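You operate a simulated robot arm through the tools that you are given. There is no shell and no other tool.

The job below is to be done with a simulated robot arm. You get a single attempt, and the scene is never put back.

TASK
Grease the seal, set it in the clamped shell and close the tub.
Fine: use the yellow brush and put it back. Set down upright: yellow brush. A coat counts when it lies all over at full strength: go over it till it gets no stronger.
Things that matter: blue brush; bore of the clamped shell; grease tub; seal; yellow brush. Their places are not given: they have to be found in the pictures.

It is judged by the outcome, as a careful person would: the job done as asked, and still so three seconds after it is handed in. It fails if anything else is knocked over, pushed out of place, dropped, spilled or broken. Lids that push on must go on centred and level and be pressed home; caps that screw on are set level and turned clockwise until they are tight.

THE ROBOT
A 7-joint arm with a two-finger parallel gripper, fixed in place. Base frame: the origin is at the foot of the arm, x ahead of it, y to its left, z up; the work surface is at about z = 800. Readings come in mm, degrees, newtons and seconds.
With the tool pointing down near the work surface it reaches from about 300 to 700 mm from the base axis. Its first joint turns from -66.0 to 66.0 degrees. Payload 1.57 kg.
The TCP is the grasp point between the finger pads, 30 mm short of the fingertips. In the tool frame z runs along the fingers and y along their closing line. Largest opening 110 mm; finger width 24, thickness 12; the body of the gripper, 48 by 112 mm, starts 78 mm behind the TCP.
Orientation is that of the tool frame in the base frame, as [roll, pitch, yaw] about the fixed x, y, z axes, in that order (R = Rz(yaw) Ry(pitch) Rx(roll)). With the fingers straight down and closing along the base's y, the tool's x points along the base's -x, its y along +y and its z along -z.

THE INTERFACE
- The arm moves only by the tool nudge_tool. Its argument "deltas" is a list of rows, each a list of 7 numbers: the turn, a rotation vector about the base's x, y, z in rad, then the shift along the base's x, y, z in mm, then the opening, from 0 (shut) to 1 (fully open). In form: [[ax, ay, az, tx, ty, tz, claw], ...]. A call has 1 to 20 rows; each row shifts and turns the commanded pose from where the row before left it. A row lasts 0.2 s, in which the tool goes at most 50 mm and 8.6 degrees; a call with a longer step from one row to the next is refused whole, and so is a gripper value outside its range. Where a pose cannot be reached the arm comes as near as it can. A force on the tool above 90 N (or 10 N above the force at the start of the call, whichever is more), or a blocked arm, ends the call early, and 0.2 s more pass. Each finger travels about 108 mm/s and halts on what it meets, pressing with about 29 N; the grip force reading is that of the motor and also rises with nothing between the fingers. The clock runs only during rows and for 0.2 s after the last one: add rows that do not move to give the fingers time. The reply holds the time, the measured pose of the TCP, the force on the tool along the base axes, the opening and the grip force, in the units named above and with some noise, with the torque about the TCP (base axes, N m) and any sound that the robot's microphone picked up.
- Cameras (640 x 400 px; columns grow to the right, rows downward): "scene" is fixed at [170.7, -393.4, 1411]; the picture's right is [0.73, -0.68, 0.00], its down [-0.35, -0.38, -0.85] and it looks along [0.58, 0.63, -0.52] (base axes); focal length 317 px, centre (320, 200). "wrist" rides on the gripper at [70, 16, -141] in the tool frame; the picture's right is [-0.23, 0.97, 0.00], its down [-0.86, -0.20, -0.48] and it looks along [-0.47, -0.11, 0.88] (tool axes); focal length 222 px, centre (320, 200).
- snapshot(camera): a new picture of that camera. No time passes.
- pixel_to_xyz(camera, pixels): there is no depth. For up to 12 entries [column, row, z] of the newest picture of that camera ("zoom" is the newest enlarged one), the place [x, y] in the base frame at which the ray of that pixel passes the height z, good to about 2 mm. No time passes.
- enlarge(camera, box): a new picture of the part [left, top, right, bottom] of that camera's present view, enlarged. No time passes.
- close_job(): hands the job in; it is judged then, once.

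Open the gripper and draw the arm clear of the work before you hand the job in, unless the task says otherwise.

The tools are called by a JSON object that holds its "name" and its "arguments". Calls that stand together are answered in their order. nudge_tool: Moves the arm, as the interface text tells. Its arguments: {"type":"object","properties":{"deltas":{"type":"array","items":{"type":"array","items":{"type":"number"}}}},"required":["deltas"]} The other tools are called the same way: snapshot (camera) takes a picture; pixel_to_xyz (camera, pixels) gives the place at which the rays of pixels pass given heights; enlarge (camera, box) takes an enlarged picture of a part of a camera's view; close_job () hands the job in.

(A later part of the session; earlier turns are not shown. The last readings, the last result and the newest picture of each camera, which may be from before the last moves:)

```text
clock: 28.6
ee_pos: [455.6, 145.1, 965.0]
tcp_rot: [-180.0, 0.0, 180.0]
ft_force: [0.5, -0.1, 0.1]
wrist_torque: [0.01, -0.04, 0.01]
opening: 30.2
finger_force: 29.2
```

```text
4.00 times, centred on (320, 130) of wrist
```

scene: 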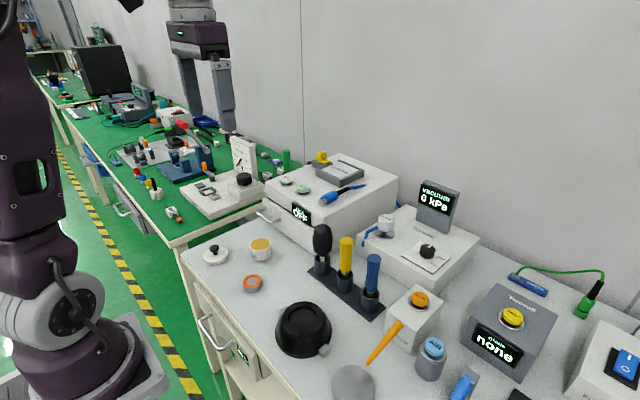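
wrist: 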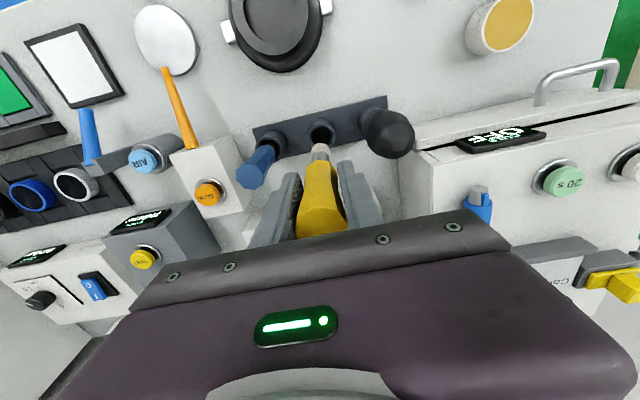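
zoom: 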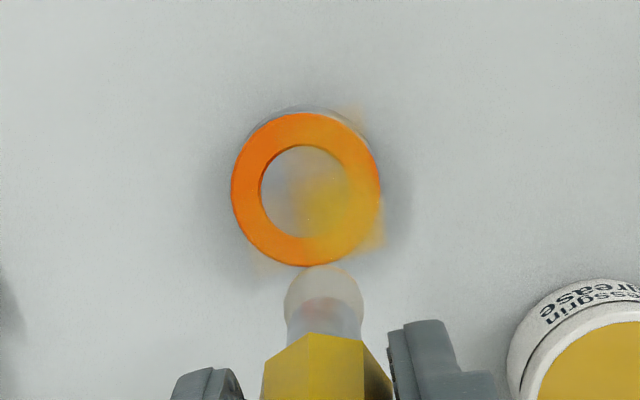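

The coat is strong on the +y/+x quadrant only, while the bristles still look yellow. I re-measure the seal centre (zoom (306,188)) to see whether it moved.

{"name": "pixel_to_xyz", "arguments": {"camera": "zoom", "pixels": [[306, 188, 820], [305, 189, 820], [307, 187, 820], [306, 187, 820], [322, 292, 860], [322, 292, 865]]}}

{"name": "enlarge", "arguments": {"camera": "scene", "box": [225, 250, 285, 300]}}

```text
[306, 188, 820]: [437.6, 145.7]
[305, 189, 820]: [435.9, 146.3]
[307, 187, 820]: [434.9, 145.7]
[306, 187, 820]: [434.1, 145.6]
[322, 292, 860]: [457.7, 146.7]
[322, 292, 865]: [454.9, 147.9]
```

```text
8.00 times, centred on (255, 275) of scene
```

zoom: 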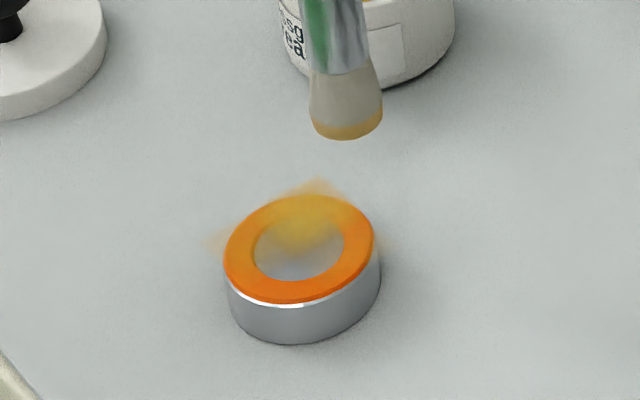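

The seal hasn't moved (centre ≈(435.7,145.5)) and the brush still carries grease. I move above the uncoated -y side of the ring and lower to near contact.

{"name": "nudge_tool", "arguments": {"deltas": [[0, 0, 0, -10.6, -9.6, 0, 0], [0, 0, 0, -10.6, -9.6, 0, 0], [0, 0, 0, 0, 0, -20, 0], [0, 0, 0, 0, 0, -15, 0], [0, 0, 0, 0, 0, -4.5, 0], [0, 0, 0, 0, 0, 0, 0]]}}

{"name": "enlarge", "arguments": {"camera": "scene", "box": [225, 250, 285, 300]}}

```text
clock: 30.0
ee_pos: [433.5, 123.5, 926.8]
tcp_rot: [-180.0, 0.0, 180.0]
ft_force: [0.0, -0.1, -0.6]
wrist_torque: [0.0, 0.01, -0.01]
opening: 30.3
finger_force: 28.4
```

```text
8.00 times, centred on (255, 275) of scene
```

zoom: 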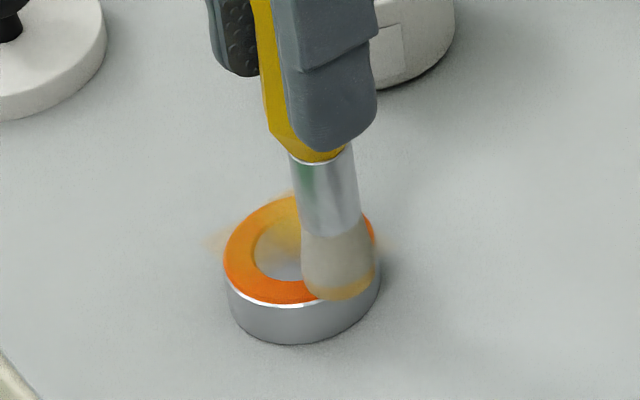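

I check where the tip's near edge (zoom (338,298)) is located at the ring's height.

{"name": "pixel_to_xyz", "arguments": {"camera": "zoom", "pixels": [[338, 298, 821], [338, 297, 821], [338, 299, 821], [303, 288, 822], [375, 280, 822], [339, 284, 821], [299, 248, 820], [300, 249, 820], [298, 248, 820]]}}

{"name": "enlarge", "arguments": {"camera": "wrist", "box": [240, 80, 400, 180]}}

```text
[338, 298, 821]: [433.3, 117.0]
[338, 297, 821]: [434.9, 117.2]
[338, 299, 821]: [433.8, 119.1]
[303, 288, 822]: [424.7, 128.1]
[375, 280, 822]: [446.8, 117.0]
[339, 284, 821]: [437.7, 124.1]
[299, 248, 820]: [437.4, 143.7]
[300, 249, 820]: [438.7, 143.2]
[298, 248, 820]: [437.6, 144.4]
```

```text
4.00 times, centred on (320, 130) of wrist
```

zoom: 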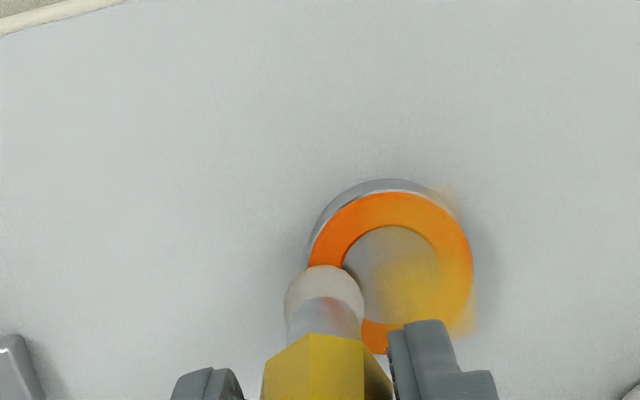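

The tip is over the -y side of the ring at about (437,124). I press down gently in half-millimetre steps to get a light contact.

{"name": "nudge_tool", "arguments": {"deltas": [[0, 0, 0, 0, 0, -0.5, 0], [0, 0, 0, 0, 0, -0.4, 0], [0, 0, 0, 0, 0, 0, 0]]}}

```text
clock: 30.8
ee_pos: [433.9, 125.1, 925.8]
tcp_rot: [-179.9, 0.0, 179.9]
ft_force: [0.1, -0.2, -0.7]
wrist_torque: [-0.02, 0.0, -0.01]
opening: 30.3
finger_force: 28.9
```

No contact force yet at z≈924.7; I go down another 0.8 mm.

{"name": "nudge_tool", "arguments": {"deltas": [[0, 0, 0, 0, 0, -0.4, 0], [0, 0, 0, 0, 0, -0.4, 0], [0, 0, 0, 0, 0, 0, 0]]}}

```text
clock: 31.6
ee_pos: [433.8, 125.1, 924.3]
tcp_rot: [-180.0, 0.0, 179.9]
ft_force: [-1.2, 0.2, 2.3]
wrist_torque: [-0.04, 0.11, -0.03]
opening: 30.1
finger_force: 29.3
```

Light contact of 2.3 N at this height. I press 0.3 mm more and sweep a quarter towards +x, then check.

{"name": "nudge_tool", "arguments": {"deltas": [[0, 0, 0, 0, 0, -0.3, 0], [0, 0, 0, 7.271, 1.446, 0, 0], [0, 0, 0, 6.164, 4.119, 0, 0], [0, 0, 0, 4.119, 6.164, 0, 0], [0, 0, 0, 1.446, 7.271, 0, 0], [0, 0, 0, 0, 0, 0, 0]]}}

{"name": "enlarge", "arguments": {"camera": "scene", "box": [225, 250, 285, 300]}}

{"name": "enlarge", "arguments": {"camera": "wrist", "box": [240, 80, 400, 180]}}

```text
clock: 33.0
ee_pos: [453.4, 145.0, 923.9]
tcp_rot: [180.0, 0.1, -180.0]
ft_force: [-0.5, -6.1, 18.3]
wrist_torque: [-0.53, 0.01, 0.01]
opening: 30.3
finger_force: 29.0
```

```text
8.00 times, centred on (255, 275) of scene
```

zoom: 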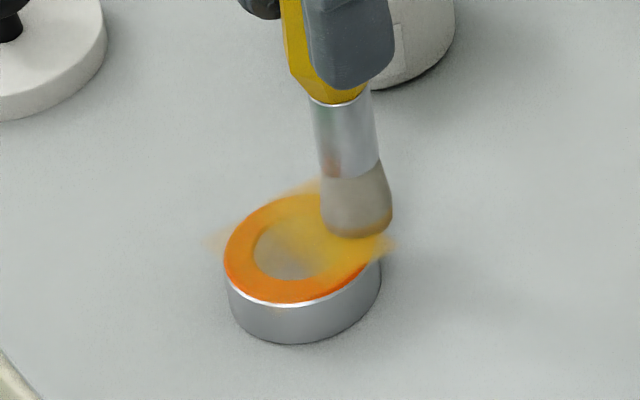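

```text
4.00 times, centred on (320, 130) of wrist
```

zoom: 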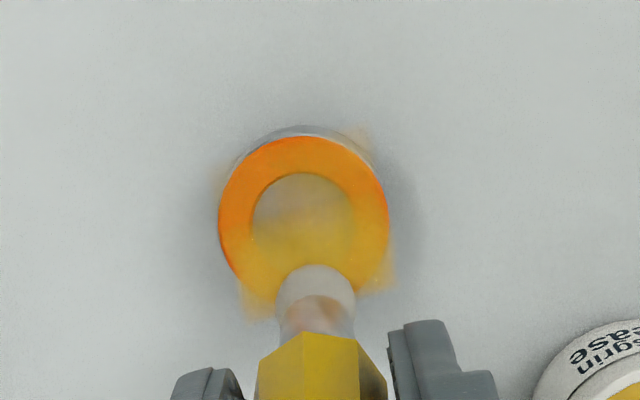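

The force rose to 18 N so I ease up 0.6 mm, then sweep back through the -y side to the -x side of the ring.

{"name": "nudge_tool", "arguments": {"deltas": [[0, 0, 0, 0, 0, 0.6, 0], [0, 0, 0, -1.446, -7.271, 0, 0], [0, 0, 0, -4.119, -6.164, 0, 0], [0, 0, 0, -6.164, -4.119, 0, 0], [0, 0, 0, -7.271, -1.446, 0, 0], [0, 0, 0, -7.271, 1.446, 0, 0], [0, 0, 0, -6.164, 4.119, 0, 0], [0, 0, 0, 0, 0, 0, 0]]}}

{"name": "enlarge", "arguments": {"camera": "scene", "box": [225, 250, 285, 300]}}

{"name": "enlarge", "arguments": {"camera": "wrist", "box": [240, 80, 400, 180]}}

```text
clock: 34.8
ee_pos: [421.0, 129.7, 923.6]
tcp_rot: [-180.0, 0.1, -179.9]
ft_force: [-0.9, 0.0, -0.4]
wrist_torque: [0.01, 0.03, 0.0]
opening: 30.4
finger_force: 28.6
```

```text
8.00 times, centred on (255, 275) of scene
```

zoom: 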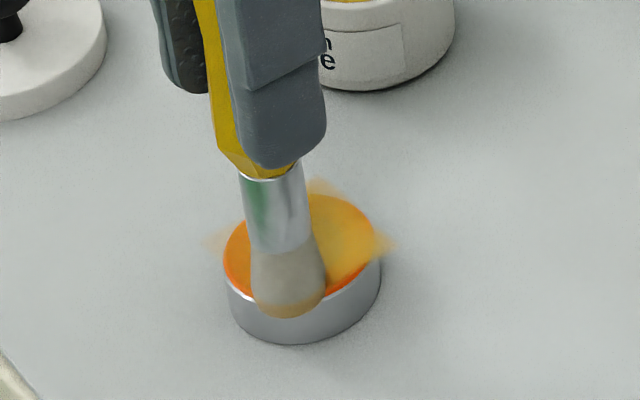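

```text
4.00 times, centred on (320, 130) of wrist
```

zoom: 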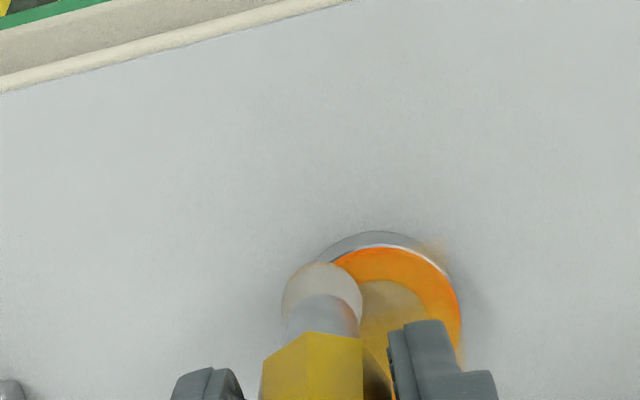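

No contact at this point (−0.4 N), so I lower 0.5 mm and continue along the -x side.

{"name": "nudge_tool", "arguments": {"deltas": [[0, 0, 0, 0, 0, -0.5, 0], [0, 0, 0, -4.119, 6.164, 0, 0], [0, 0, 0, -1.446, 7.271, 0, 0], [0, 0, 0, 0, 0, 0, 0]]}}

```text
clock: 35.8
ee_pos: [414.9, 144.1, 924.2]
tcp_rot: [-179.9, 0.0, 180.0]
ft_force: [0.9, 0.0, -0.6]
wrist_torque: [0.0, 0.0, 0.01]
opening: 30.3
finger_force: 28.8
```

Still no contact; I step down 0.6 mm and read the force again.

{"name": "nudge_tool", "arguments": {"deltas": [[0, 0, 0, 0, 0, -0.6, 0], [0, 0, 0, 0, 0, 0, 0]]}}

{"name": "enlarge", "arguments": {"camera": "scene", "box": [225, 250, 285, 300]}}

```text
clock: 36.4
ee_pos: [416.2, 144.8, 923.3]
tcp_rot: [-180.0, -0.1, -179.9]
ft_force: [-0.6, -1.4, 7.6]
wrist_torque: [0.04, 0.14, -0.01]
opening: 30.4
finger_force: 29.2
```

```text
8.00 times, centred on (255, 275) of scene
```

zoom: 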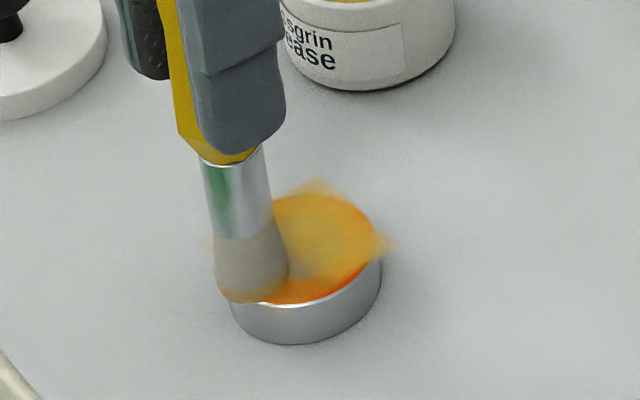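

Contact is 7.6 N now. I sweep from the -x side through the -y side and back in one call.

{"name": "nudge_tool", "arguments": {"deltas": [[0, 0, 0, -1.5, 1, 0, 0], [0, 0, 0, 1.446, -7.271, 0, 0], [0, 0, 0, 4.119, -6.164, 0, 0], [0, 0, 0, 6.164, -4.119, 0, 0], [0, 0, 0, 7.271, -1.446, 0, 0], [0, 0, 0, 0, 0, 0, 0]]}}

{"name": "enlarge", "arguments": {"camera": "scene", "box": [225, 250, 285, 300]}}

{"name": "enlarge", "arguments": {"camera": "wrist", "box": [240, 80, 400, 180]}}

```text
clock: 37.8
ee_pos: [432.5, 126.1, 921.9]
tcp_rot: [180.0, 0.1, 179.9]
ft_force: [-2.4, -0.5, 5.6]
wrist_torque: [0.03, 0.25, 0.03]
opening: 30.2
finger_force: 29.3
```

```text
8.00 times, centred on (255, 275) of scene
```

zoom: 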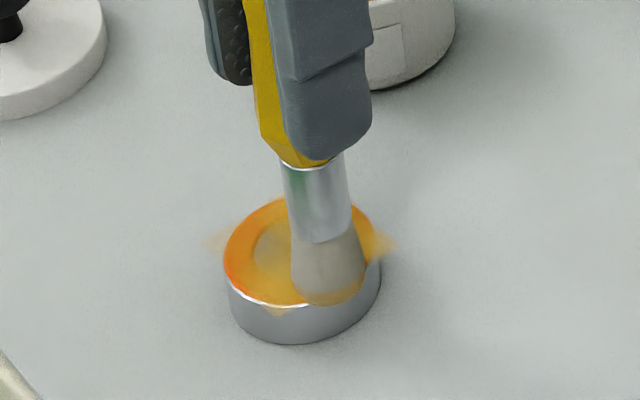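

```text
4.00 times, centred on (320, 130) of wrist
```

zoom: 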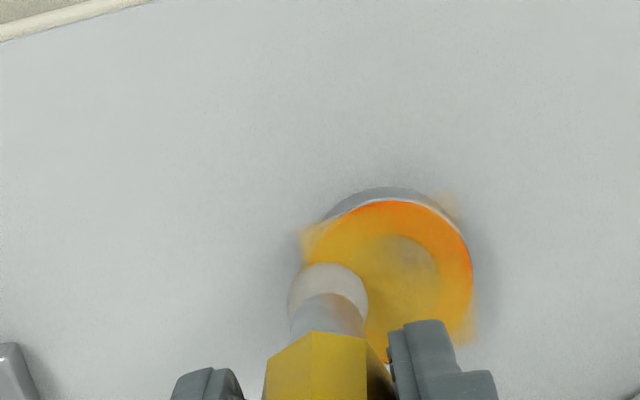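

The -y/-x quadrant now shows a solid yellow coat. I continue from the -y side around the +x side.

{"name": "nudge_tool", "arguments": {"deltas": [[0, 0, 0, 7.271, 1.446, 0, 0], [0, 0, 0, 6.164, 4.119, 0, 0], [0, 0, 0, 4.119, 6.164, 0, 0], [0, 0, 0, 1.446, 7.271, 0, 0], [0, 0, 0, 0, 0, 0, 0]]}}

{"name": "enlarge", "arguments": {"camera": "scene", "box": [225, 250, 285, 300]}}

```text
clock: 39.0
ee_pos: [452.2, 145.2, 923.2]
tcp_rot: [-180.0, -0.1, -180.0]
ft_force: [0.1, -0.1, -1.4]
wrist_torque: [0.02, -0.02, -0.02]
opening: 30.3
finger_force: 28.9
```

```text
8.00 times, centred on (255, 275) of scene
```

zoom: 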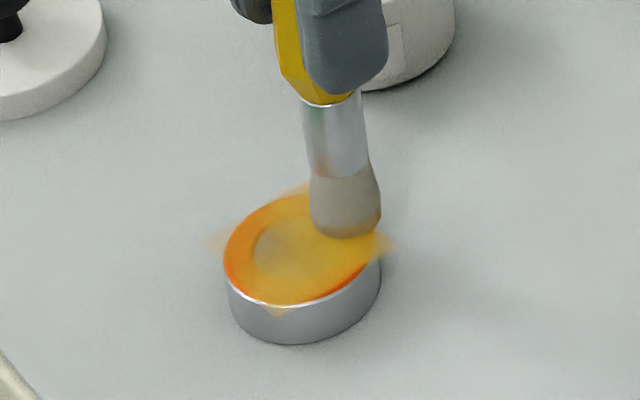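

Contact was lost on the +x side (brush straightened). I step down 0.6 mm and continue over the +y side.

{"name": "nudge_tool", "arguments": {"deltas": [[0, 0, 0, 0, 0, -0.6, 0], [0, 0, 0, -1.446, 7.271, 0, 0], [0, 0, 0, -4.119, 6.164, 0, 0], [0, 0, 0, -6.164, 4.119, 0, 0], [0, 0, 0, -7.271, 1.446, 0, 0], [0, 0, 0, 0, 0, 0, 0]]}}

{"name": "enlarge", "arguments": {"camera": "scene", "box": [225, 250, 285, 300]}}

```text
clock: 40.4
ee_pos: [432.7, 163.9, 922.1]
tcp_rot: [179.9, 0.1, 179.9]
ft_force: [4.1, 1.1, 15.7]
wrist_torque: [0.0, -0.45, 0.04]
opening: 30.0
finger_force: 28.9
```

```text
8.00 times, centred on (255, 275) of scene
```

zoom: 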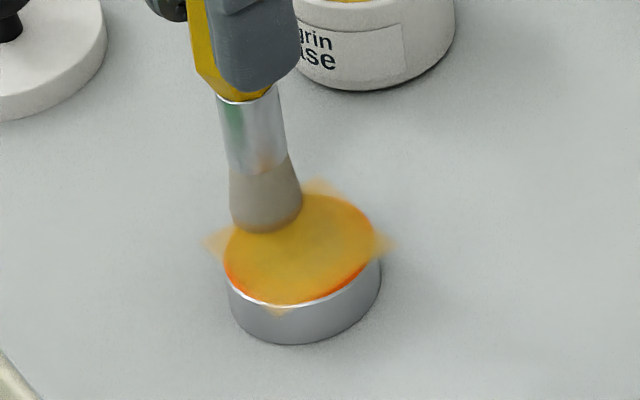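

Good contact and coat over the +y side. I continue from there over to the -x side.

{"name": "nudge_tool", "arguments": {"deltas": [[0, 0, 0, -7.271, -1.446, 0, 0], [0, 0, 0, -6.164, -4.119, 0, 0], [0, 0, 0, -4.119, -6.164, 0, 0], [0, 0, 0, -1.446, -7.271, 0, 0], [0, 0, 0, 0, 0, 0, 0]]}}

{"name": "enlarge", "arguments": {"camera": "scene", "box": [225, 250, 285, 300]}}

{"name": "enlarge", "arguments": {"camera": "wrist", "box": [240, 80, 400, 180]}}

```text
clock: 41.6
ee_pos: [412.7, 146.0, 922.8]
tcp_rot: [180.0, 0.0, 180.0]
ft_force: [0.4, -1.2, -1.1]
wrist_torque: [-0.02, -0.02, 0.01]
opening: 30.2
finger_force: 29.2
```

```text
8.00 times, centred on (255, 275) of scene
```

zoom: 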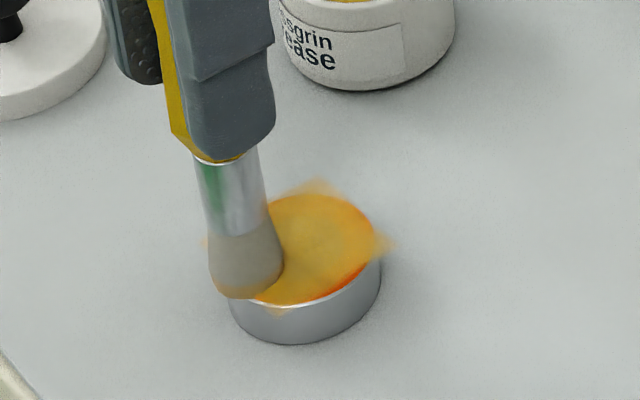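

```text
4.00 times, centred on (320, 130) of wrist
```

zoom: 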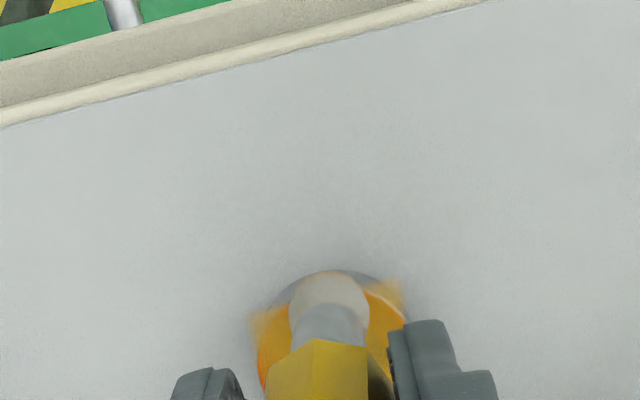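

I lift the brush to inspect the whole coat so far and the brush load.

{"name": "nudge_tool", "arguments": {"deltas": [[0, 0, 0, 0, 0, 15, 0], [0, 0, 0, 0, 0, 25, 0], [0, 0, 0, 20, 20, 0, 0], [0, 0, 0, 20, 20, 0, 0], [0, 0, 0, 0, 0, 0, 0], [0, 0, 0, 0, 0, 0, 0]]}}

{"name": "enlarge", "arguments": {"camera": "scene", "box": [220, 230, 292, 290]}}

{"name": "enlarge", "arguments": {"camera": "wrist", "box": [250, 90, 370, 165]}}

```text
clock: 43.0
ee_pos: [454.3, 186.3, 963.0]
tcp_rot: [-180.0, 0.1, -179.9]
ft_force: [0.6, -0.3, 0.1]
wrist_torque: [0.03, 0.01, 0.02]
opening: 30.3
finger_force: 28.5
```

```text
6.67 times, centred on (256, 260) of scene
```

zoom: 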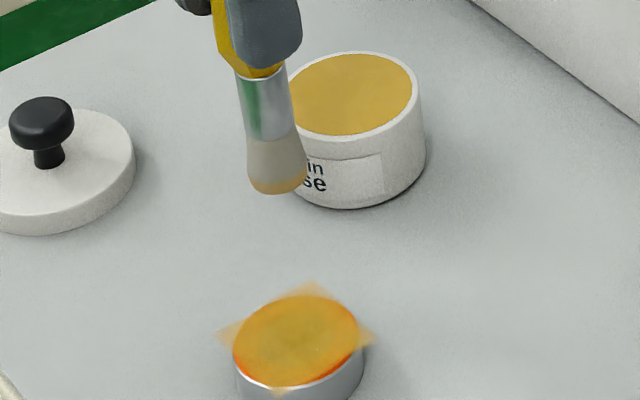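

```text
5.33 times, centred on (310, 128) of wrist
```

zoom: 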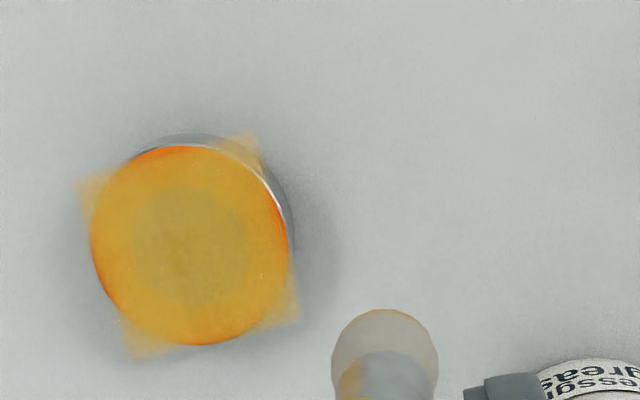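

The coat covers nearly everything; thin orange remains on the outer edges at -x, -y and +x. I go back to the tub for more grease.

{"name": "nudge_tool", "arguments": {"deltas": [[0, 0, 0, 22, 15.4, 3, 0], [0, 0, 0, 22, 15.4, 0, 0], [0, 0, 0, 21.2, 15.4, 0, 0], [0, 0, 0, 0, 0, -8, 0], [0, 0, 0, 0, 0, -8, 0], [0, 0, 0, 0, 0, 0, 0], [0, 0, 0, 0, 0, 0, 0]]}}

{"name": "enlarge", "arguments": {"camera": "scene", "box": [230, 205, 302, 265]}}

```text
clock: 44.6
ee_pos: [519.2, 231.0, 950.2]
tcp_rot: [180.0, 0.0, -180.0]
ft_force: [-0.2, -0.2, -0.6]
wrist_torque: [0.0, -0.02, 0.03]
opening: 30.3
finger_force: 28.7
```

```text
6.67 times, centred on (266, 235) of scene
```

zoom: 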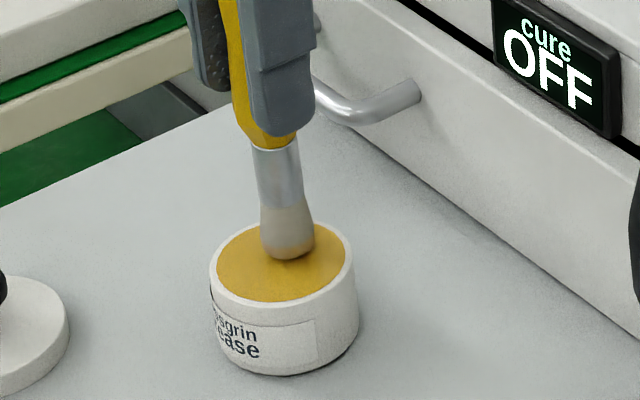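

The tip hangs a few mm above the grease, centred. I lower 5 mm in small steps and read the force.

{"name": "nudge_tool", "arguments": {"deltas": [[0, 0, 0, 0, 0, -2, 0], [0, 0, 0, 0, 0, -2, 0], [0, 0, 0, 0, 0, -1, 0], [0, 0, 0, 0, 0, 0, 0]]}}

```text
clock: 45.6
ee_pos: [519.7, 232.0, 944.9]
tcp_rot: [179.9, 0.2, -180.0]
ft_force: [0.1, 1.5, 13.2]
wrist_torque: [-0.05, 0.06, 0.01]
opening: 30.4
finger_force: 29.0
```

13 N on the grease, so the brush is loaded. I lift, return above the -y side of the ring and lower to just above contact.

{"name": "nudge_tool", "arguments": {"deltas": [[0, 0, 0, 0, 0, 0, 0], [0, 0, 0, 0, 0, 6, 0], [0, 0, 0, 0, 0, 14, 0], [0, 0, 0, -28.3, -35.6, 0, 0], [0, 0, 0, -28.3, -35.6, 0, 0], [0, 0, 0, -28.4, -35.5, 0, 0], [0, 0, 0, 0, 0, -20, 0], [0, 0, 0, 0, 0, -15, 0], [0, 0, 0, 0, 0, -4.5, 0], [0, 0, 0, 0, 0, 0, 0]]}}

{"name": "enlarge", "arguments": {"camera": "scene", "box": [225, 250, 285, 300]}}

```text
clock: 47.8
ee_pos: [434.0, 125.6, 924.5]
tcp_rot: [-180.0, 0.0, -180.0]
ft_force: [0.0, -0.3, -0.6]
wrist_torque: [0.0, 0.0, 0.03]
opening: 30.4
finger_force: 29.3
```

```text
8.00 times, centred on (255, 275) of scene
```

zoom: 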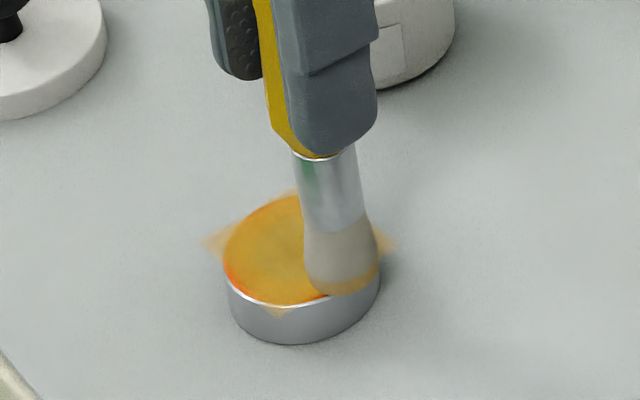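

The tip sits just above the -y rim. I lower 1.5 mm and read.

{"name": "nudge_tool", "arguments": {"deltas": [[0, 0, 0, 0, 0, -0.8, 0], [0, 0, 0, 0, 0, -0.7, 0], [0, 0, 0, 0, 0, 0, 0]]}}

```text
clock: 48.6
ee_pos: [434.0, 124.5, 923.4]
tcp_rot: [180.0, -0.1, 180.0]
ft_force: [-0.3, -0.9, 0.3]
wrist_torque: [0.0, 0.0, 0.0]
opening: 30.1
finger_force: 28.9
```

Barely touching at 0.3 N; I lower another 0.7 mm and sweep from the -y side to the +x side with a slightly larger radius.

{"name": "nudge_tool", "arguments": {"deltas": [[0, 0, 0, 0, -1, -0.7, 0], [0, 0, 0, 4.1, 0.4, 0, 0], [0, 0, 0, 4, 1.2, 0, 0], [0, 0, 0, 3.7, 2, 0, 0], [0, 0, 0, 3.1, 2.6, 0, 0], [0, 0, 0, 2.6, 3.1, 0, 0], [0, 0, 0, 2, 3.7, 0, 0], [0, 0, 0, 1.2, 4, 0, 0], [0, 0, 0, 0.4, 4.1, 0, 0], [0, 0, 0, 0, 0, 0, 0]]}}

{"name": "enlarge", "arguments": {"camera": "scene", "box": [225, 250, 285, 300]}}

{"name": "enlarge", "arguments": {"camera": "wrist", "box": [250, 90, 370, 165]}}

```text
clock: 50.8
ee_pos: [454.4, 145.0, 923.5]
tcp_rot: [-180.0, 0.0, 179.9]
ft_force: [-1.0, 0.0, 0.0]
wrist_torque: [0.0, -0.01, 0.01]
opening: 30.4
finger_force: 28.7
```

```text
8.00 times, centred on (255, 275) of scene
```

zoom: 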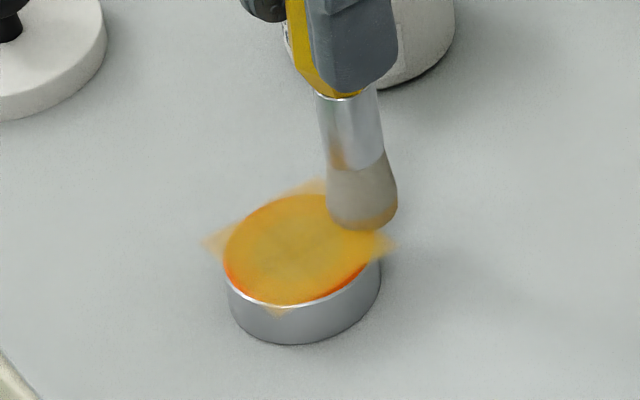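

```text
5.33 times, centred on (310, 128) of wrist
```

zoom: 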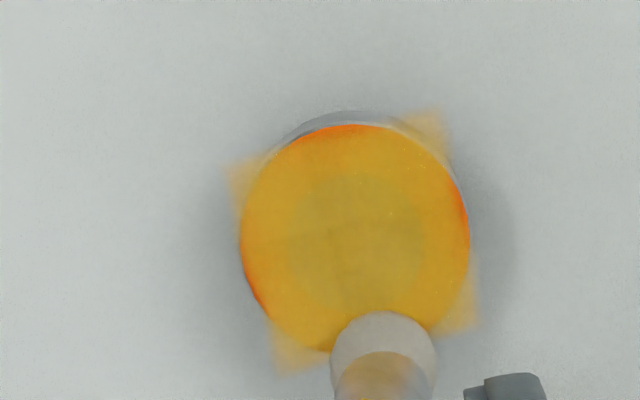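

Only slivers at the extreme ±x/±y edges remain orange. I lower 0.6 mm here and stroke along y across the +x edge.

{"name": "nudge_tool", "arguments": {"deltas": [[0, 0, 0, 1, 0, -0.6, 0], [0, 0, 0, 0, 5, 0, 0], [0, 0, 0, -0.5, 5, 0, 0], [0, 0, 0, 0.5, -5, 0, 0], [0, 0, 0, 0, -5, 0, 0], [0, 0, 0, 0, -5, 0, 0], [0, 0, 0, -0.5, -5, 0, 0], [0, 0, 0, 0.5, 5, 0, 0], [0, 0, 0, 0, 5, 0, 0], [0, 0, 0, 0, 0, 0, 0]]}}

```text
clock: 53.0
ee_pos: [455.4, 144.6, 922.7]
tcp_rot: [-179.9, 0.0, -180.0]
ft_force: [0.0, -0.5, -0.6]
wrist_torque: [0.03, -0.01, 0.02]
opening: 30.4
finger_force: 29.6
```

No contact here; I step down 0.5 mm and read.

{"name": "nudge_tool", "arguments": {"deltas": [[0, 0, 0, -1.5, 0, -0.5, 0], [0, 0, 0, 0, 0, 0, 0]]}}

{"name": "enlarge", "arguments": {"camera": "scene", "box": [225, 250, 285, 300]}}

```text
clock: 53.6
ee_pos: [455.0, 145.7, 921.5]
tcp_rot: [180.0, 0.0, 180.0]
ft_force: [0.4, 0.9, -0.7]
wrist_torque: [-0.03, 0.03, 0.02]
opening: 30.1
finger_force: 28.6
```

```text
8.00 times, centred on (255, 275) of scene
```

zoom: 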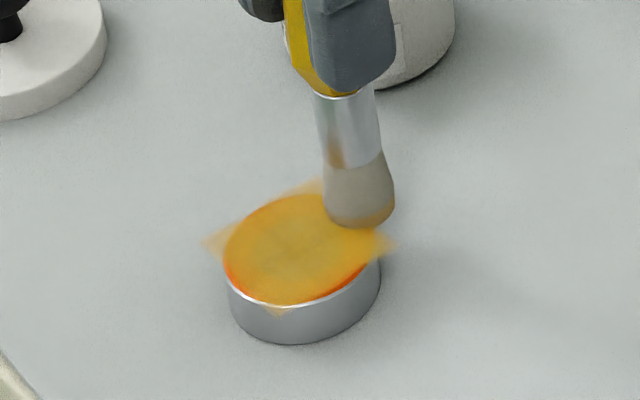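

The tip has pivoted about 8 mm toward +x. I lift, go to the -x side and will drag in +x, which straightens the brush in the grip while coating.

{"name": "nudge_tool", "arguments": {"deltas": [[0, 0, 0, 0, 0, 10, 0], [0, 0, 0, -21.8, 0.5, 0, 0], [0, 0, 0, -21.8, 0.5, 0, 0], [0, 0, 0, 0, 0, -5, 0], [0, 0, 0, 0, 0, -4, 0], [0, 0, 0, 0, 0, 0, 0]]}}

{"name": "enlarge", "arguments": {"camera": "scene", "box": [225, 250, 285, 300]}}

```text
clock: 55.0
ee_pos: [411.2, 148.0, 922.7]
tcp_rot: [179.9, 0.1, -180.0]
ft_force: [-0.8, 0.1, -0.6]
wrist_torque: [0.0, 0.02, 0.0]
opening: 30.2
finger_force: 29.1
```

```text
8.00 times, centred on (255, 275) of scene
```

zoom: 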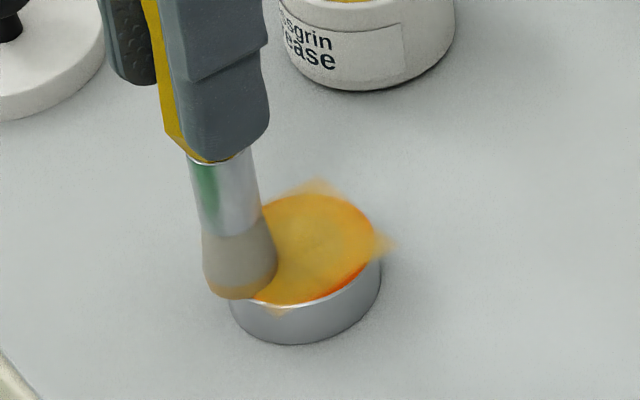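

The tip is over the -x part of the ring. I lower 0.8 mm and read the force.

{"name": "nudge_tool", "arguments": {"deltas": [[0, 0, 0, 0, 0, -0.8, 0], [0, 0, 0, 0, 0, 0, 0]]}}

```text
clock: 55.6
ee_pos: [409.5, 146.7, 921.7]
tcp_rot: [-180.0, 0.0, 179.8]
ft_force: [-0.7, 0.5, 3.3]
wrist_torque: [-0.02, -0.01, 0.0]
opening: 30.2
finger_force: 28.8
```

3.3 N contact. I stroke along y over the -x edge, then check the force.

{"name": "nudge_tool", "arguments": {"deltas": [[0, 0, 0, -1.5, 0, -0.4, 0], [0, 0, 0, 0, -5, 0, 0], [0, 0, 0, 0.5, -5, 0, 0], [0, 0, 0, -0.5, 5, 0, 0], [0, 0, 0, 0, 5, 0, 0], [0, 0, 0, 0, 5, 0, 0], [0, 0, 0, 0.5, 5, 0, 0], [0, 0, 0, -0.5, -5, 0, 0], [0, 0, 0, 0, -5, 0, 0], [0, 0, 0, 0, 0, 0, 0]]}}

{"name": "enlarge", "arguments": {"camera": "scene", "box": [225, 250, 285, 300]}}

```text
clock: 57.8
ee_pos: [409.3, 146.0, 921.0]
tcp_rot: [180.0, 0.0, -180.0]
ft_force: [0.4, 3.0, 9.2]
wrist_torque: [0.29, -0.08, 0.0]
opening: 30.2
finger_force: 28.4
```

```text
8.00 times, centred on (255, 275) of scene
```

zoom: 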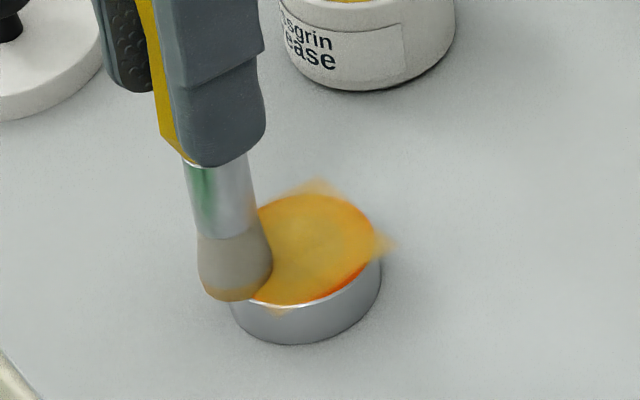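

Good 9 N contact. Now I drag across the middle to the +x side, which also straightens the brush.

{"name": "nudge_tool", "arguments": {"deltas": [[0, 0, 0, 8, 0, 0, 0], [0, 0, 0, 8, 0, 0, 0], [0, 0, 0, 8, 0, 0, 0], [0, 0, 0, 8, 0, 0, 0], [0, 0, 0, 8, 0, 0, 0], [0, 0, 0, 0, 0, 0, 0]]}}

{"name": "enlarge", "arguments": {"camera": "scene", "box": [225, 250, 285, 300]}}

```text
clock: 59.2
ee_pos: [450.3, 145.5, 921.1]
tcp_rot: [180.0, 0.0, -180.0]
ft_force: [-0.2, 0.2, -0.8]
wrist_torque: [0.0, 0.0, -0.03]
opening: 30.4
finger_force: 28.8
```

```text
8.00 times, centred on (255, 275) of scene
```

zoom: 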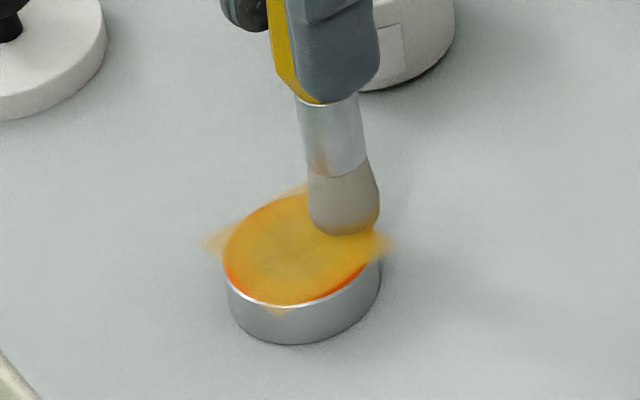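

Contact lost again at the +x side; I step down 0.8 mm and read.

{"name": "nudge_tool", "arguments": {"deltas": [[0, 0, 0, 0, 0, -0.8, 0], [0, 0, 0, 0, 0, 0, 0]]}}

```text
clock: 59.8
ee_pos: [449.7, 146.1, 921.3]
tcp_rot: [179.9, 0.1, -179.9]
ft_force: [-2.2, -0.2, 10.6]
wrist_torque: [-0.08, 0.22, 0.01]
opening: 30.1
finger_force: 28.8
```

10.6 N now. I stroke along y over the +x part of the ring.

{"name": "nudge_tool", "arguments": {"deltas": [[0, 0, 0, 1, 0, 0.2, 0], [0, 0, 0, 0, 5, 0, 0], [0, 0, 0, -0.5, 5, 0, 0], [0, 0, 0, 0.5, -5, 0, 0], [0, 0, 0, 0, -5, 0, 0], [0, 0, 0, 0, -5, 0, 0], [0, 0, 0, -0.5, -5, 0, 0], [0, 0, 0, 0.5, 5, 0, 0], [0, 0, 0, 0, 5, 0, 0], [0, 0, 0, 0, 0, 0, 0]]}}

{"name": "enlarge", "arguments": {"camera": "scene", "box": [225, 250, 285, 300]}}

{"name": "enlarge", "arguments": {"camera": "wrist", "box": [250, 90, 370, 165]}}

```text
clock: 62.0
ee_pos: [449.6, 146.7, 919.6]
tcp_rot: [-180.0, 0.0, 179.9]
ft_force: [-0.4, 0.5, -0.4]
wrist_torque: [0.0, 0.0, 0.02]
opening: 30.1
finger_force: 28.4
```

```text
8.00 times, centred on (255, 275) of scene
```

zoom: 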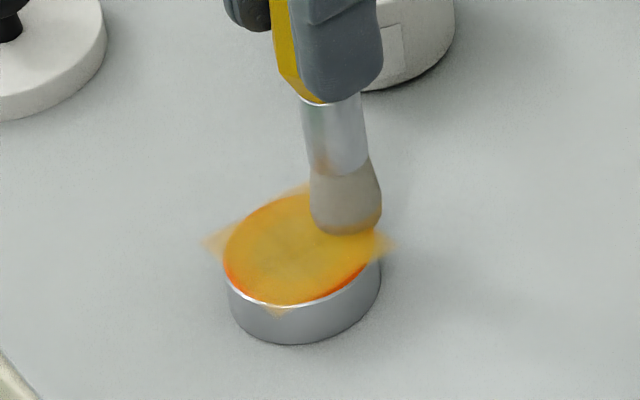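

```text
5.33 times, centred on (310, 128) of wrist
```

zoom: 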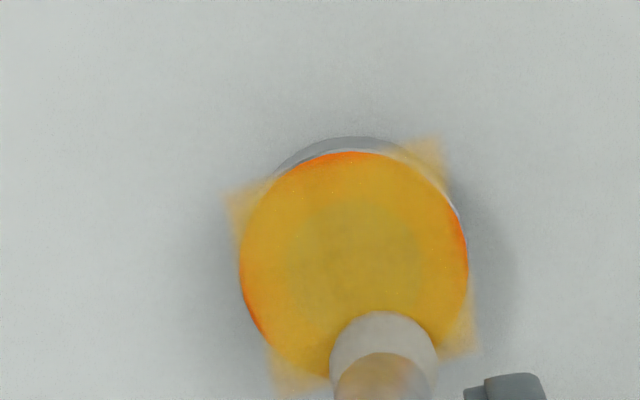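

The remaining orange slivers sit exactly at the four tangent points of the square coat patch. I lift and look closely for uniformity.

{"name": "nudge_tool", "arguments": {"deltas": [[0, 0, 0, 0, 0, 15, 0], [0, 0, 0, 0, 0, 27, 0], [0, 0, 0, 20, 20, 0, 0], [0, 0, 0, 10, 20, 0, 0], [0, 0, 0, 0, 0, 0, 0], [0, 0, 0, 0, 0, 0, 0]]}}

{"name": "enlarge", "arguments": {"camera": "scene", "box": [234, 262, 270, 292]}}

{"name": "enlarge", "arguments": {"camera": "wrist", "box": [250, 100, 330, 150]}}

{"name": "enlarge", "arguments": {"camera": "scene", "box": [230, 200, 290, 250]}}

```text
clock: 63.4
ee_pos: [481.8, 186.7, 962.3]
tcp_rot: [-180.0, 0.0, 179.9]
ft_force: [0.2, 0.0, -0.9]
wrist_torque: [0.02, 0.0, -0.01]
opening: 30.0
finger_force: 28.8
```

```text
13.33 times, centred on (252, 277) of scene
```

zoom: 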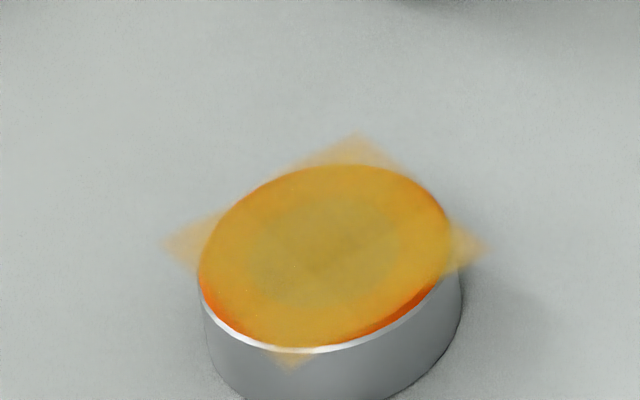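

```text
8.00 times, centred on (290, 125) of wrist
```

zoom: 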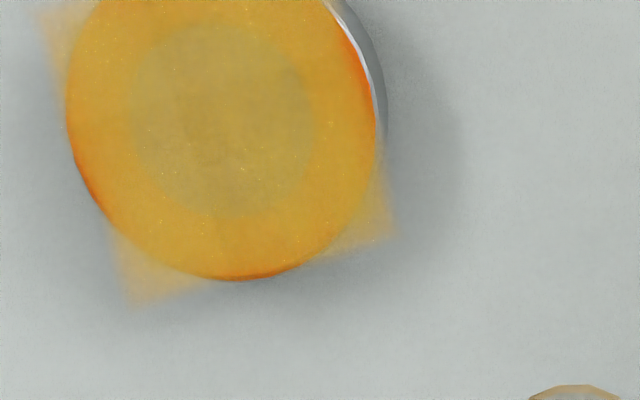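

```text
8.00 times, centred on (260, 225) of scene
```

zoom: 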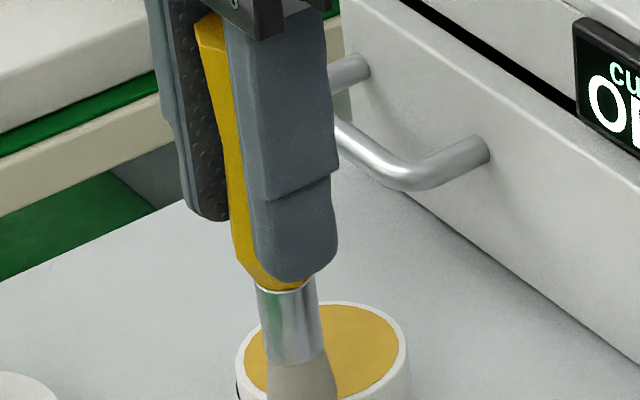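

The coat looks even apart from the fade at the square patch borders. To make sure it is at full strength I reload and do another full pass; first back to the tub.

{"name": "nudge_tool", "arguments": {"deltas": [[0, 0, 0, 19, 22.8, 0, 0], [0, 0, 0, 19.5, 22.8, 0, 0], [0, 0, 0, 0, 0, -9, 0], [0, 0, 0, 0, 0, -6, 0], [0, 0, 0, 0, 0, -3, 0], [0, 0, 0, 0, 0, -2.5, 0], [0, 0, 0, 0, 0, 0, 0]]}}

{"name": "enlarge", "arguments": {"camera": "scene", "box": [230, 205, 302, 265]}}

```text
clock: 65.0
ee_pos: [518.8, 231.2, 941.9]
tcp_rot: [-180.0, 0.1, -179.9]
ft_force: [0.0, -1.0, -0.4]
wrist_torque: [0.01, -0.02, 0.01]
opening: 30.2
finger_force: 29.4
```

```text
6.67 times, centred on (266, 235) of scene
```

zoom: 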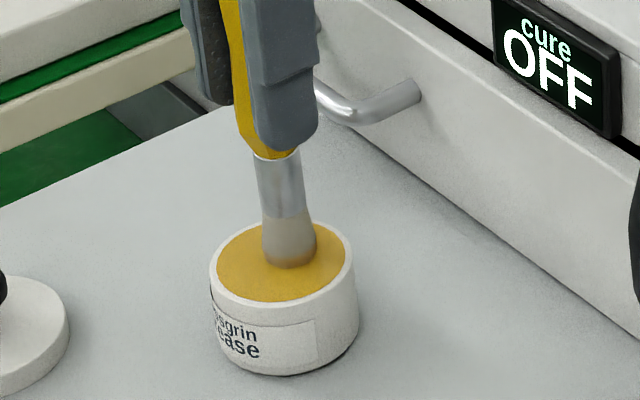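

The tip is about at the grease, no force yet. I lower 0.8 mm at a time.

{"name": "nudge_tool", "arguments": {"deltas": [[0, 0, 0, 0, 0, -0.8, 0], [0, 0, 0, 0, 0, -0.7, 0], [0, 0, 0, 0, 0, 0, 0]]}}

```text
clock: 65.8
ee_pos: [518.6, 231.2, 942.6]
tcp_rot: [179.9, 0.2, -180.0]
ft_force: [0.8, 0.6, 22.6]
wrist_torque: [0.01, 0.0, 0.03]
opening: 30.2
finger_force: 28.8
```

22.6 N, well loaded. I lift, return above the -x side of the ring, and lower to just above contact.

{"name": "nudge_tool", "arguments": {"deltas": [[0, 0, 0, 0, 0, 8, 0], [0, 0, 0, 0, 0, 14, 0], [0, 0, 0, -34.3, -28.6, 0, 0], [0, 0, 0, -34.3, -28.6, 0, 0], [0, 0, 0, -34.4, -28.5, 0, 0], [0, 0, 0, 0, 0, -20, 0], [0, 0, 0, 0, 0, -15, 0], [0, 0, 0, 0, 0, -6.4, 0], [0, 0, 0, 0, 0, 0, 0]]}}

{"name": "enlarge", "arguments": {"camera": "scene", "box": [225, 250, 285, 300]}}

```text
clock: 67.8
ee_pos: [416.9, 146.5, 920.2]
tcp_rot: [180.0, 0.0, -179.9]
ft_force: [0.3, 0.1, 0.0]
wrist_torque: [0.0, 0.01, 0.0]
opening: 29.8
finger_force: 29.3
```

```text
8.00 times, centred on (255, 275) of scene
```

zoom: 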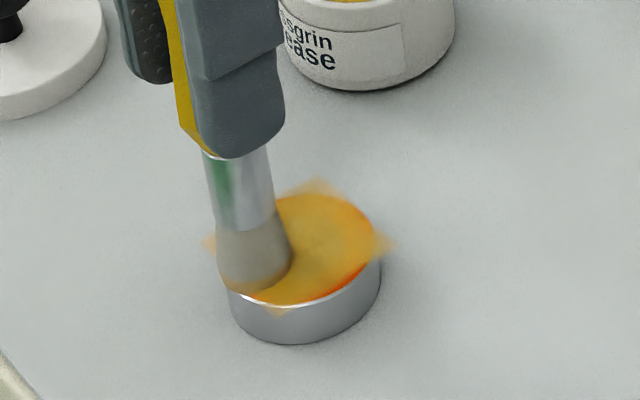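

Just above the -x side. I lower 0.9 mm and read.

{"name": "nudge_tool", "arguments": {"deltas": [[0, 0, 0, -2, 0, -0.9, 0], [0, 0, 0, 0, 0, 0, 0]]}}

```text
clock: 68.4
ee_pos: [414.0, 145.3, 920.2]
tcp_rot: [-180.0, 0.1, 180.0]
ft_force: [2.5, 0.4, 6.3]
wrist_torque: [0.01, -0.22, 0.02]
opening: 30.0
finger_force: 29.3
```

6.3 N contact. I sweep slowly from the -x side to the -y side.

{"name": "nudge_tool", "arguments": {"deltas": [[0, 0, 0, 0.384, -3.902, 0, 0], [0, 0, 0, 1.138, -3.752, 0, 0], [0, 0, 0, 1.849, -3.457, 0, 0], [0, 0, 0, 2.487, -3.031, 0, 0], [0, 0, 0, 3.031, -2.487, 0, 0], [0, 0, 0, 3.457, -1.849, 0, 0], [0, 0, 0, 3.752, -1.138, 0, 0], [0, 0, 0, 3.902, -0.384, 0, 0]]}}

{"name": "enlarge", "arguments": {"camera": "scene", "box": [225, 250, 285, 300]}}

```text
clock: 70.2
ee_pos: [431.9, 128.1, 919.5]
tcp_rot: [-180.0, 0.0, 180.0]
ft_force: [-1.8, 0.9, 2.5]
wrist_torque: [0.01, 0.17, -0.01]
opening: 29.8
finger_force: 29.4
```

```text
8.00 times, centred on (255, 275) of scene
```

zoom: 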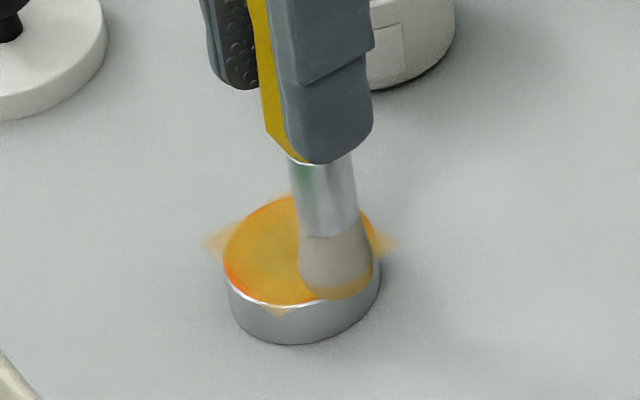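

2.5 N at the -y side, so I press 0.4 mm more and continue to the +x side.

{"name": "nudge_tool", "arguments": {"deltas": [[0, 0, 0, 0, -1, -0.3, 0], [0, 0, 0, 3.902, 0.384, -0.1, 0], [0, 0, 0, 3.752, 1.138, 0, 0], [0, 0, 0, 3.457, 1.849, -0.1, 0], [0, 0, 0, 3.031, 2.487, 0, 0], [0, 0, 0, 2.487, 3.031, -0.1, 0], [0, 0, 0, 1.849, 3.457, 0, 0], [0, 0, 0, 1.138, 3.752, 0, 0], [0, 0, 0, 0.384, 3.902, 0, 0]]}}

{"name": "enlarge", "arguments": {"camera": "scene", "box": [225, 250, 285, 300]}}

```text
clock: 72.2
ee_pos: [453.7, 146.1, 920.4]
tcp_rot: [-179.9, 0.0, -179.9]
ft_force: [0.2, 0.1, -0.4]
wrist_torque: [0.03, -0.03, 0.01]
opening: 30.0
finger_force: 29.4
```

```text
8.00 times, centred on (255, 275) of scene
```

zoom: 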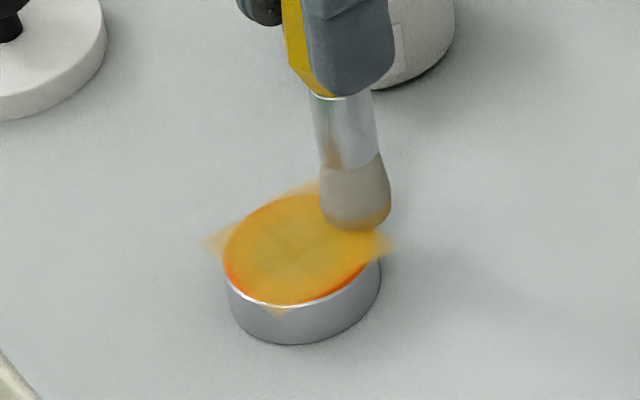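

The tip hangs too far out (+24 mm). I shift back 5 mm in x and lower 0.4 mm, then read.

{"name": "nudge_tool", "arguments": {"deltas": [[0, 0, 0, -5, 0, 0, 0], [0, 0, 0, 0, 0, -0.4, 0], [0, 0, 0, 0, 0, 0, 0]]}}

```text
clock: 73.0
ee_pos: [448.3, 146.2, 920.2]
tcp_rot: [-179.9, 0.1, 179.9]
ft_force: [-0.5, -0.3, 7.5]
wrist_torque: [-0.02, 0.05, 0.0]
opening: 30.4
finger_force: 29.5
```

7.5 N now at the +x part. I stroke along y here, then check.

{"name": "nudge_tool", "arguments": {"deltas": [[0, 0, 0, 0, -5, 0, 0], [0, 0, 0, -1, -5, 0, 0], [0, 0, 0, 1, 5, 0, 0], [0, 0, 0, 0, 5, 0, 0], [0, 0, 0, 0, 5, 0, 0], [0, 0, 0, -1, 5, 0, 0], [0, 0, 0, 1, -5, 0, 0], [0, 0, 0, 0, -5, 0, 0], [0, 0, 0, 0, 0, 0, 0]]}}

{"name": "enlarge", "arguments": {"camera": "scene", "box": [225, 250, 285, 300]}}

```text
clock: 75.0
ee_pos: [448.8, 143.8, 920.8]
tcp_rot: [179.9, 0.0, -180.0]
ft_force: [0.2, 1.1, 3.8]
wrist_torque: [0.11, 0.0, 0.0]
opening: 30.4
finger_force: 28.8
```

```text
8.00 times, centred on (255, 275) of scene
```

zoom: 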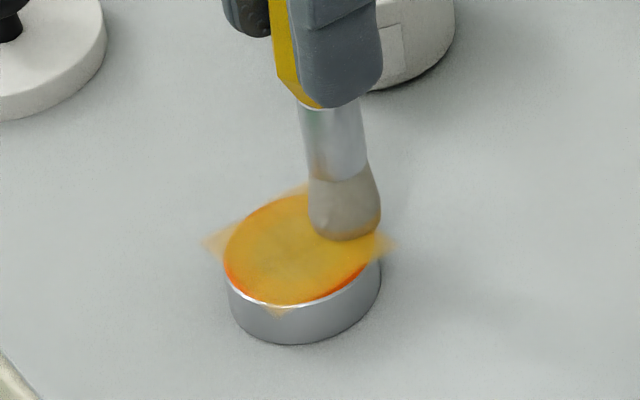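

3.8 N still in contact. I sweep on from the +x side to the +y side.

{"name": "nudge_tool", "arguments": {"deltas": [[0, 0, 0, -0.384, 3.902, 0, 0], [0, 0, 0, -1.138, 3.752, 0, 0], [0, 0, 0, -1.849, 3.457, 0, 0], [0, 0, 0, -2.487, 3.031, 0, 0], [0, 0, 0, -3.031, 2.487, 0, 0], [0, 0, 0, -3.457, 1.849, 0, 0], [0, 0, 0, -3.752, 1.138, 0, 0], [0, 0, 0, -3.902, 0.384, 0, 0]]}}

{"name": "enlarge", "arguments": {"camera": "scene", "box": [225, 250, 285, 300]}}

{"name": "enlarge", "arguments": {"camera": "wrist", "box": [250, 90, 370, 165]}}

```text
clock: 76.8
ee_pos: [429.9, 164.6, 920.0]
tcp_rot: [-180.0, -0.1, 179.9]
ft_force: [4.0, -0.3, 10.3]
wrist_torque: [-0.19, -0.31, 0.03]
opening: 30.3
finger_force: 28.9
```

```text
8.00 times, centred on (255, 275) of scene
```

zoom: 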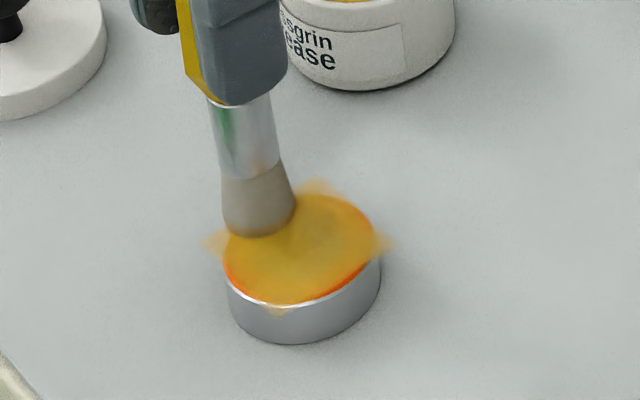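

```text
5.33 times, centred on (310, 128) of wrist
```

zoom: 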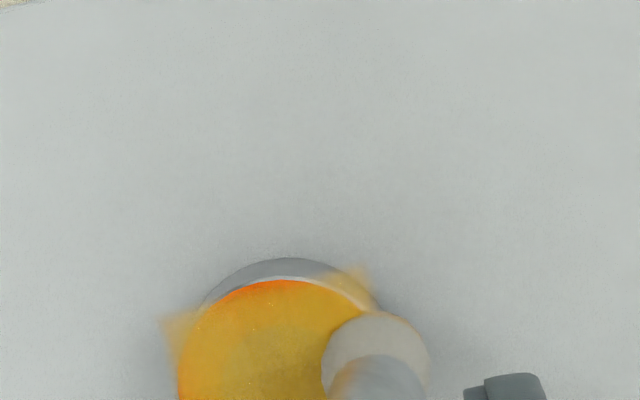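

10 N on the +y side. I sweep on to the -x side, pressing slightly more along the way.

{"name": "nudge_tool", "arguments": {"deltas": [[0, 0, 0, -3.902, -0.384, 0, 0], [0, 0, 0, -3.752, -1.138, -0.1, 0], [0, 0, 0, -3.457, -1.849, 0, 0], [0, 0, 0, -3.031, -2.487, -0.1, 0], [0, 0, 0, -2.487, -3.031, 0, 0], [0, 0, 0, -1.849, -3.457, -0.1, 0], [0, 0, 0, -1.138, -3.752, 0, 0], [0, 0, 0, -0.384, -3.902, 0, 0]]}}

{"name": "enlarge", "arguments": {"camera": "scene", "box": [225, 250, 285, 300]}}

```text
clock: 78.6
ee_pos: [408.4, 146.3, 918.9]
tcp_rot: [180.0, 0.1, -180.0]
ft_force: [-0.6, 4.0, 11.8]
wrist_torque: [0.39, -0.04, 0.02]
opening: 30.2
finger_force: 29.0
```

```text
8.00 times, centred on (255, 275) of scene
```

zoom: 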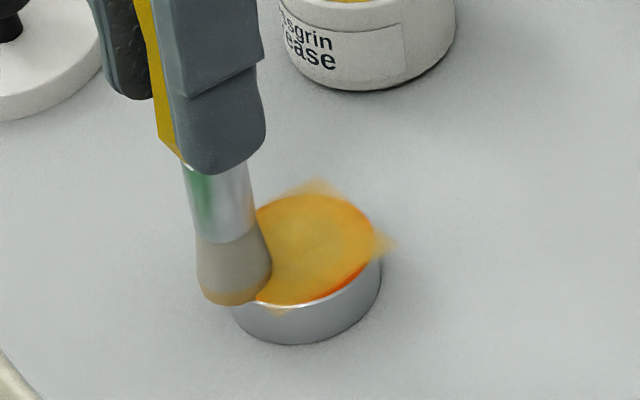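

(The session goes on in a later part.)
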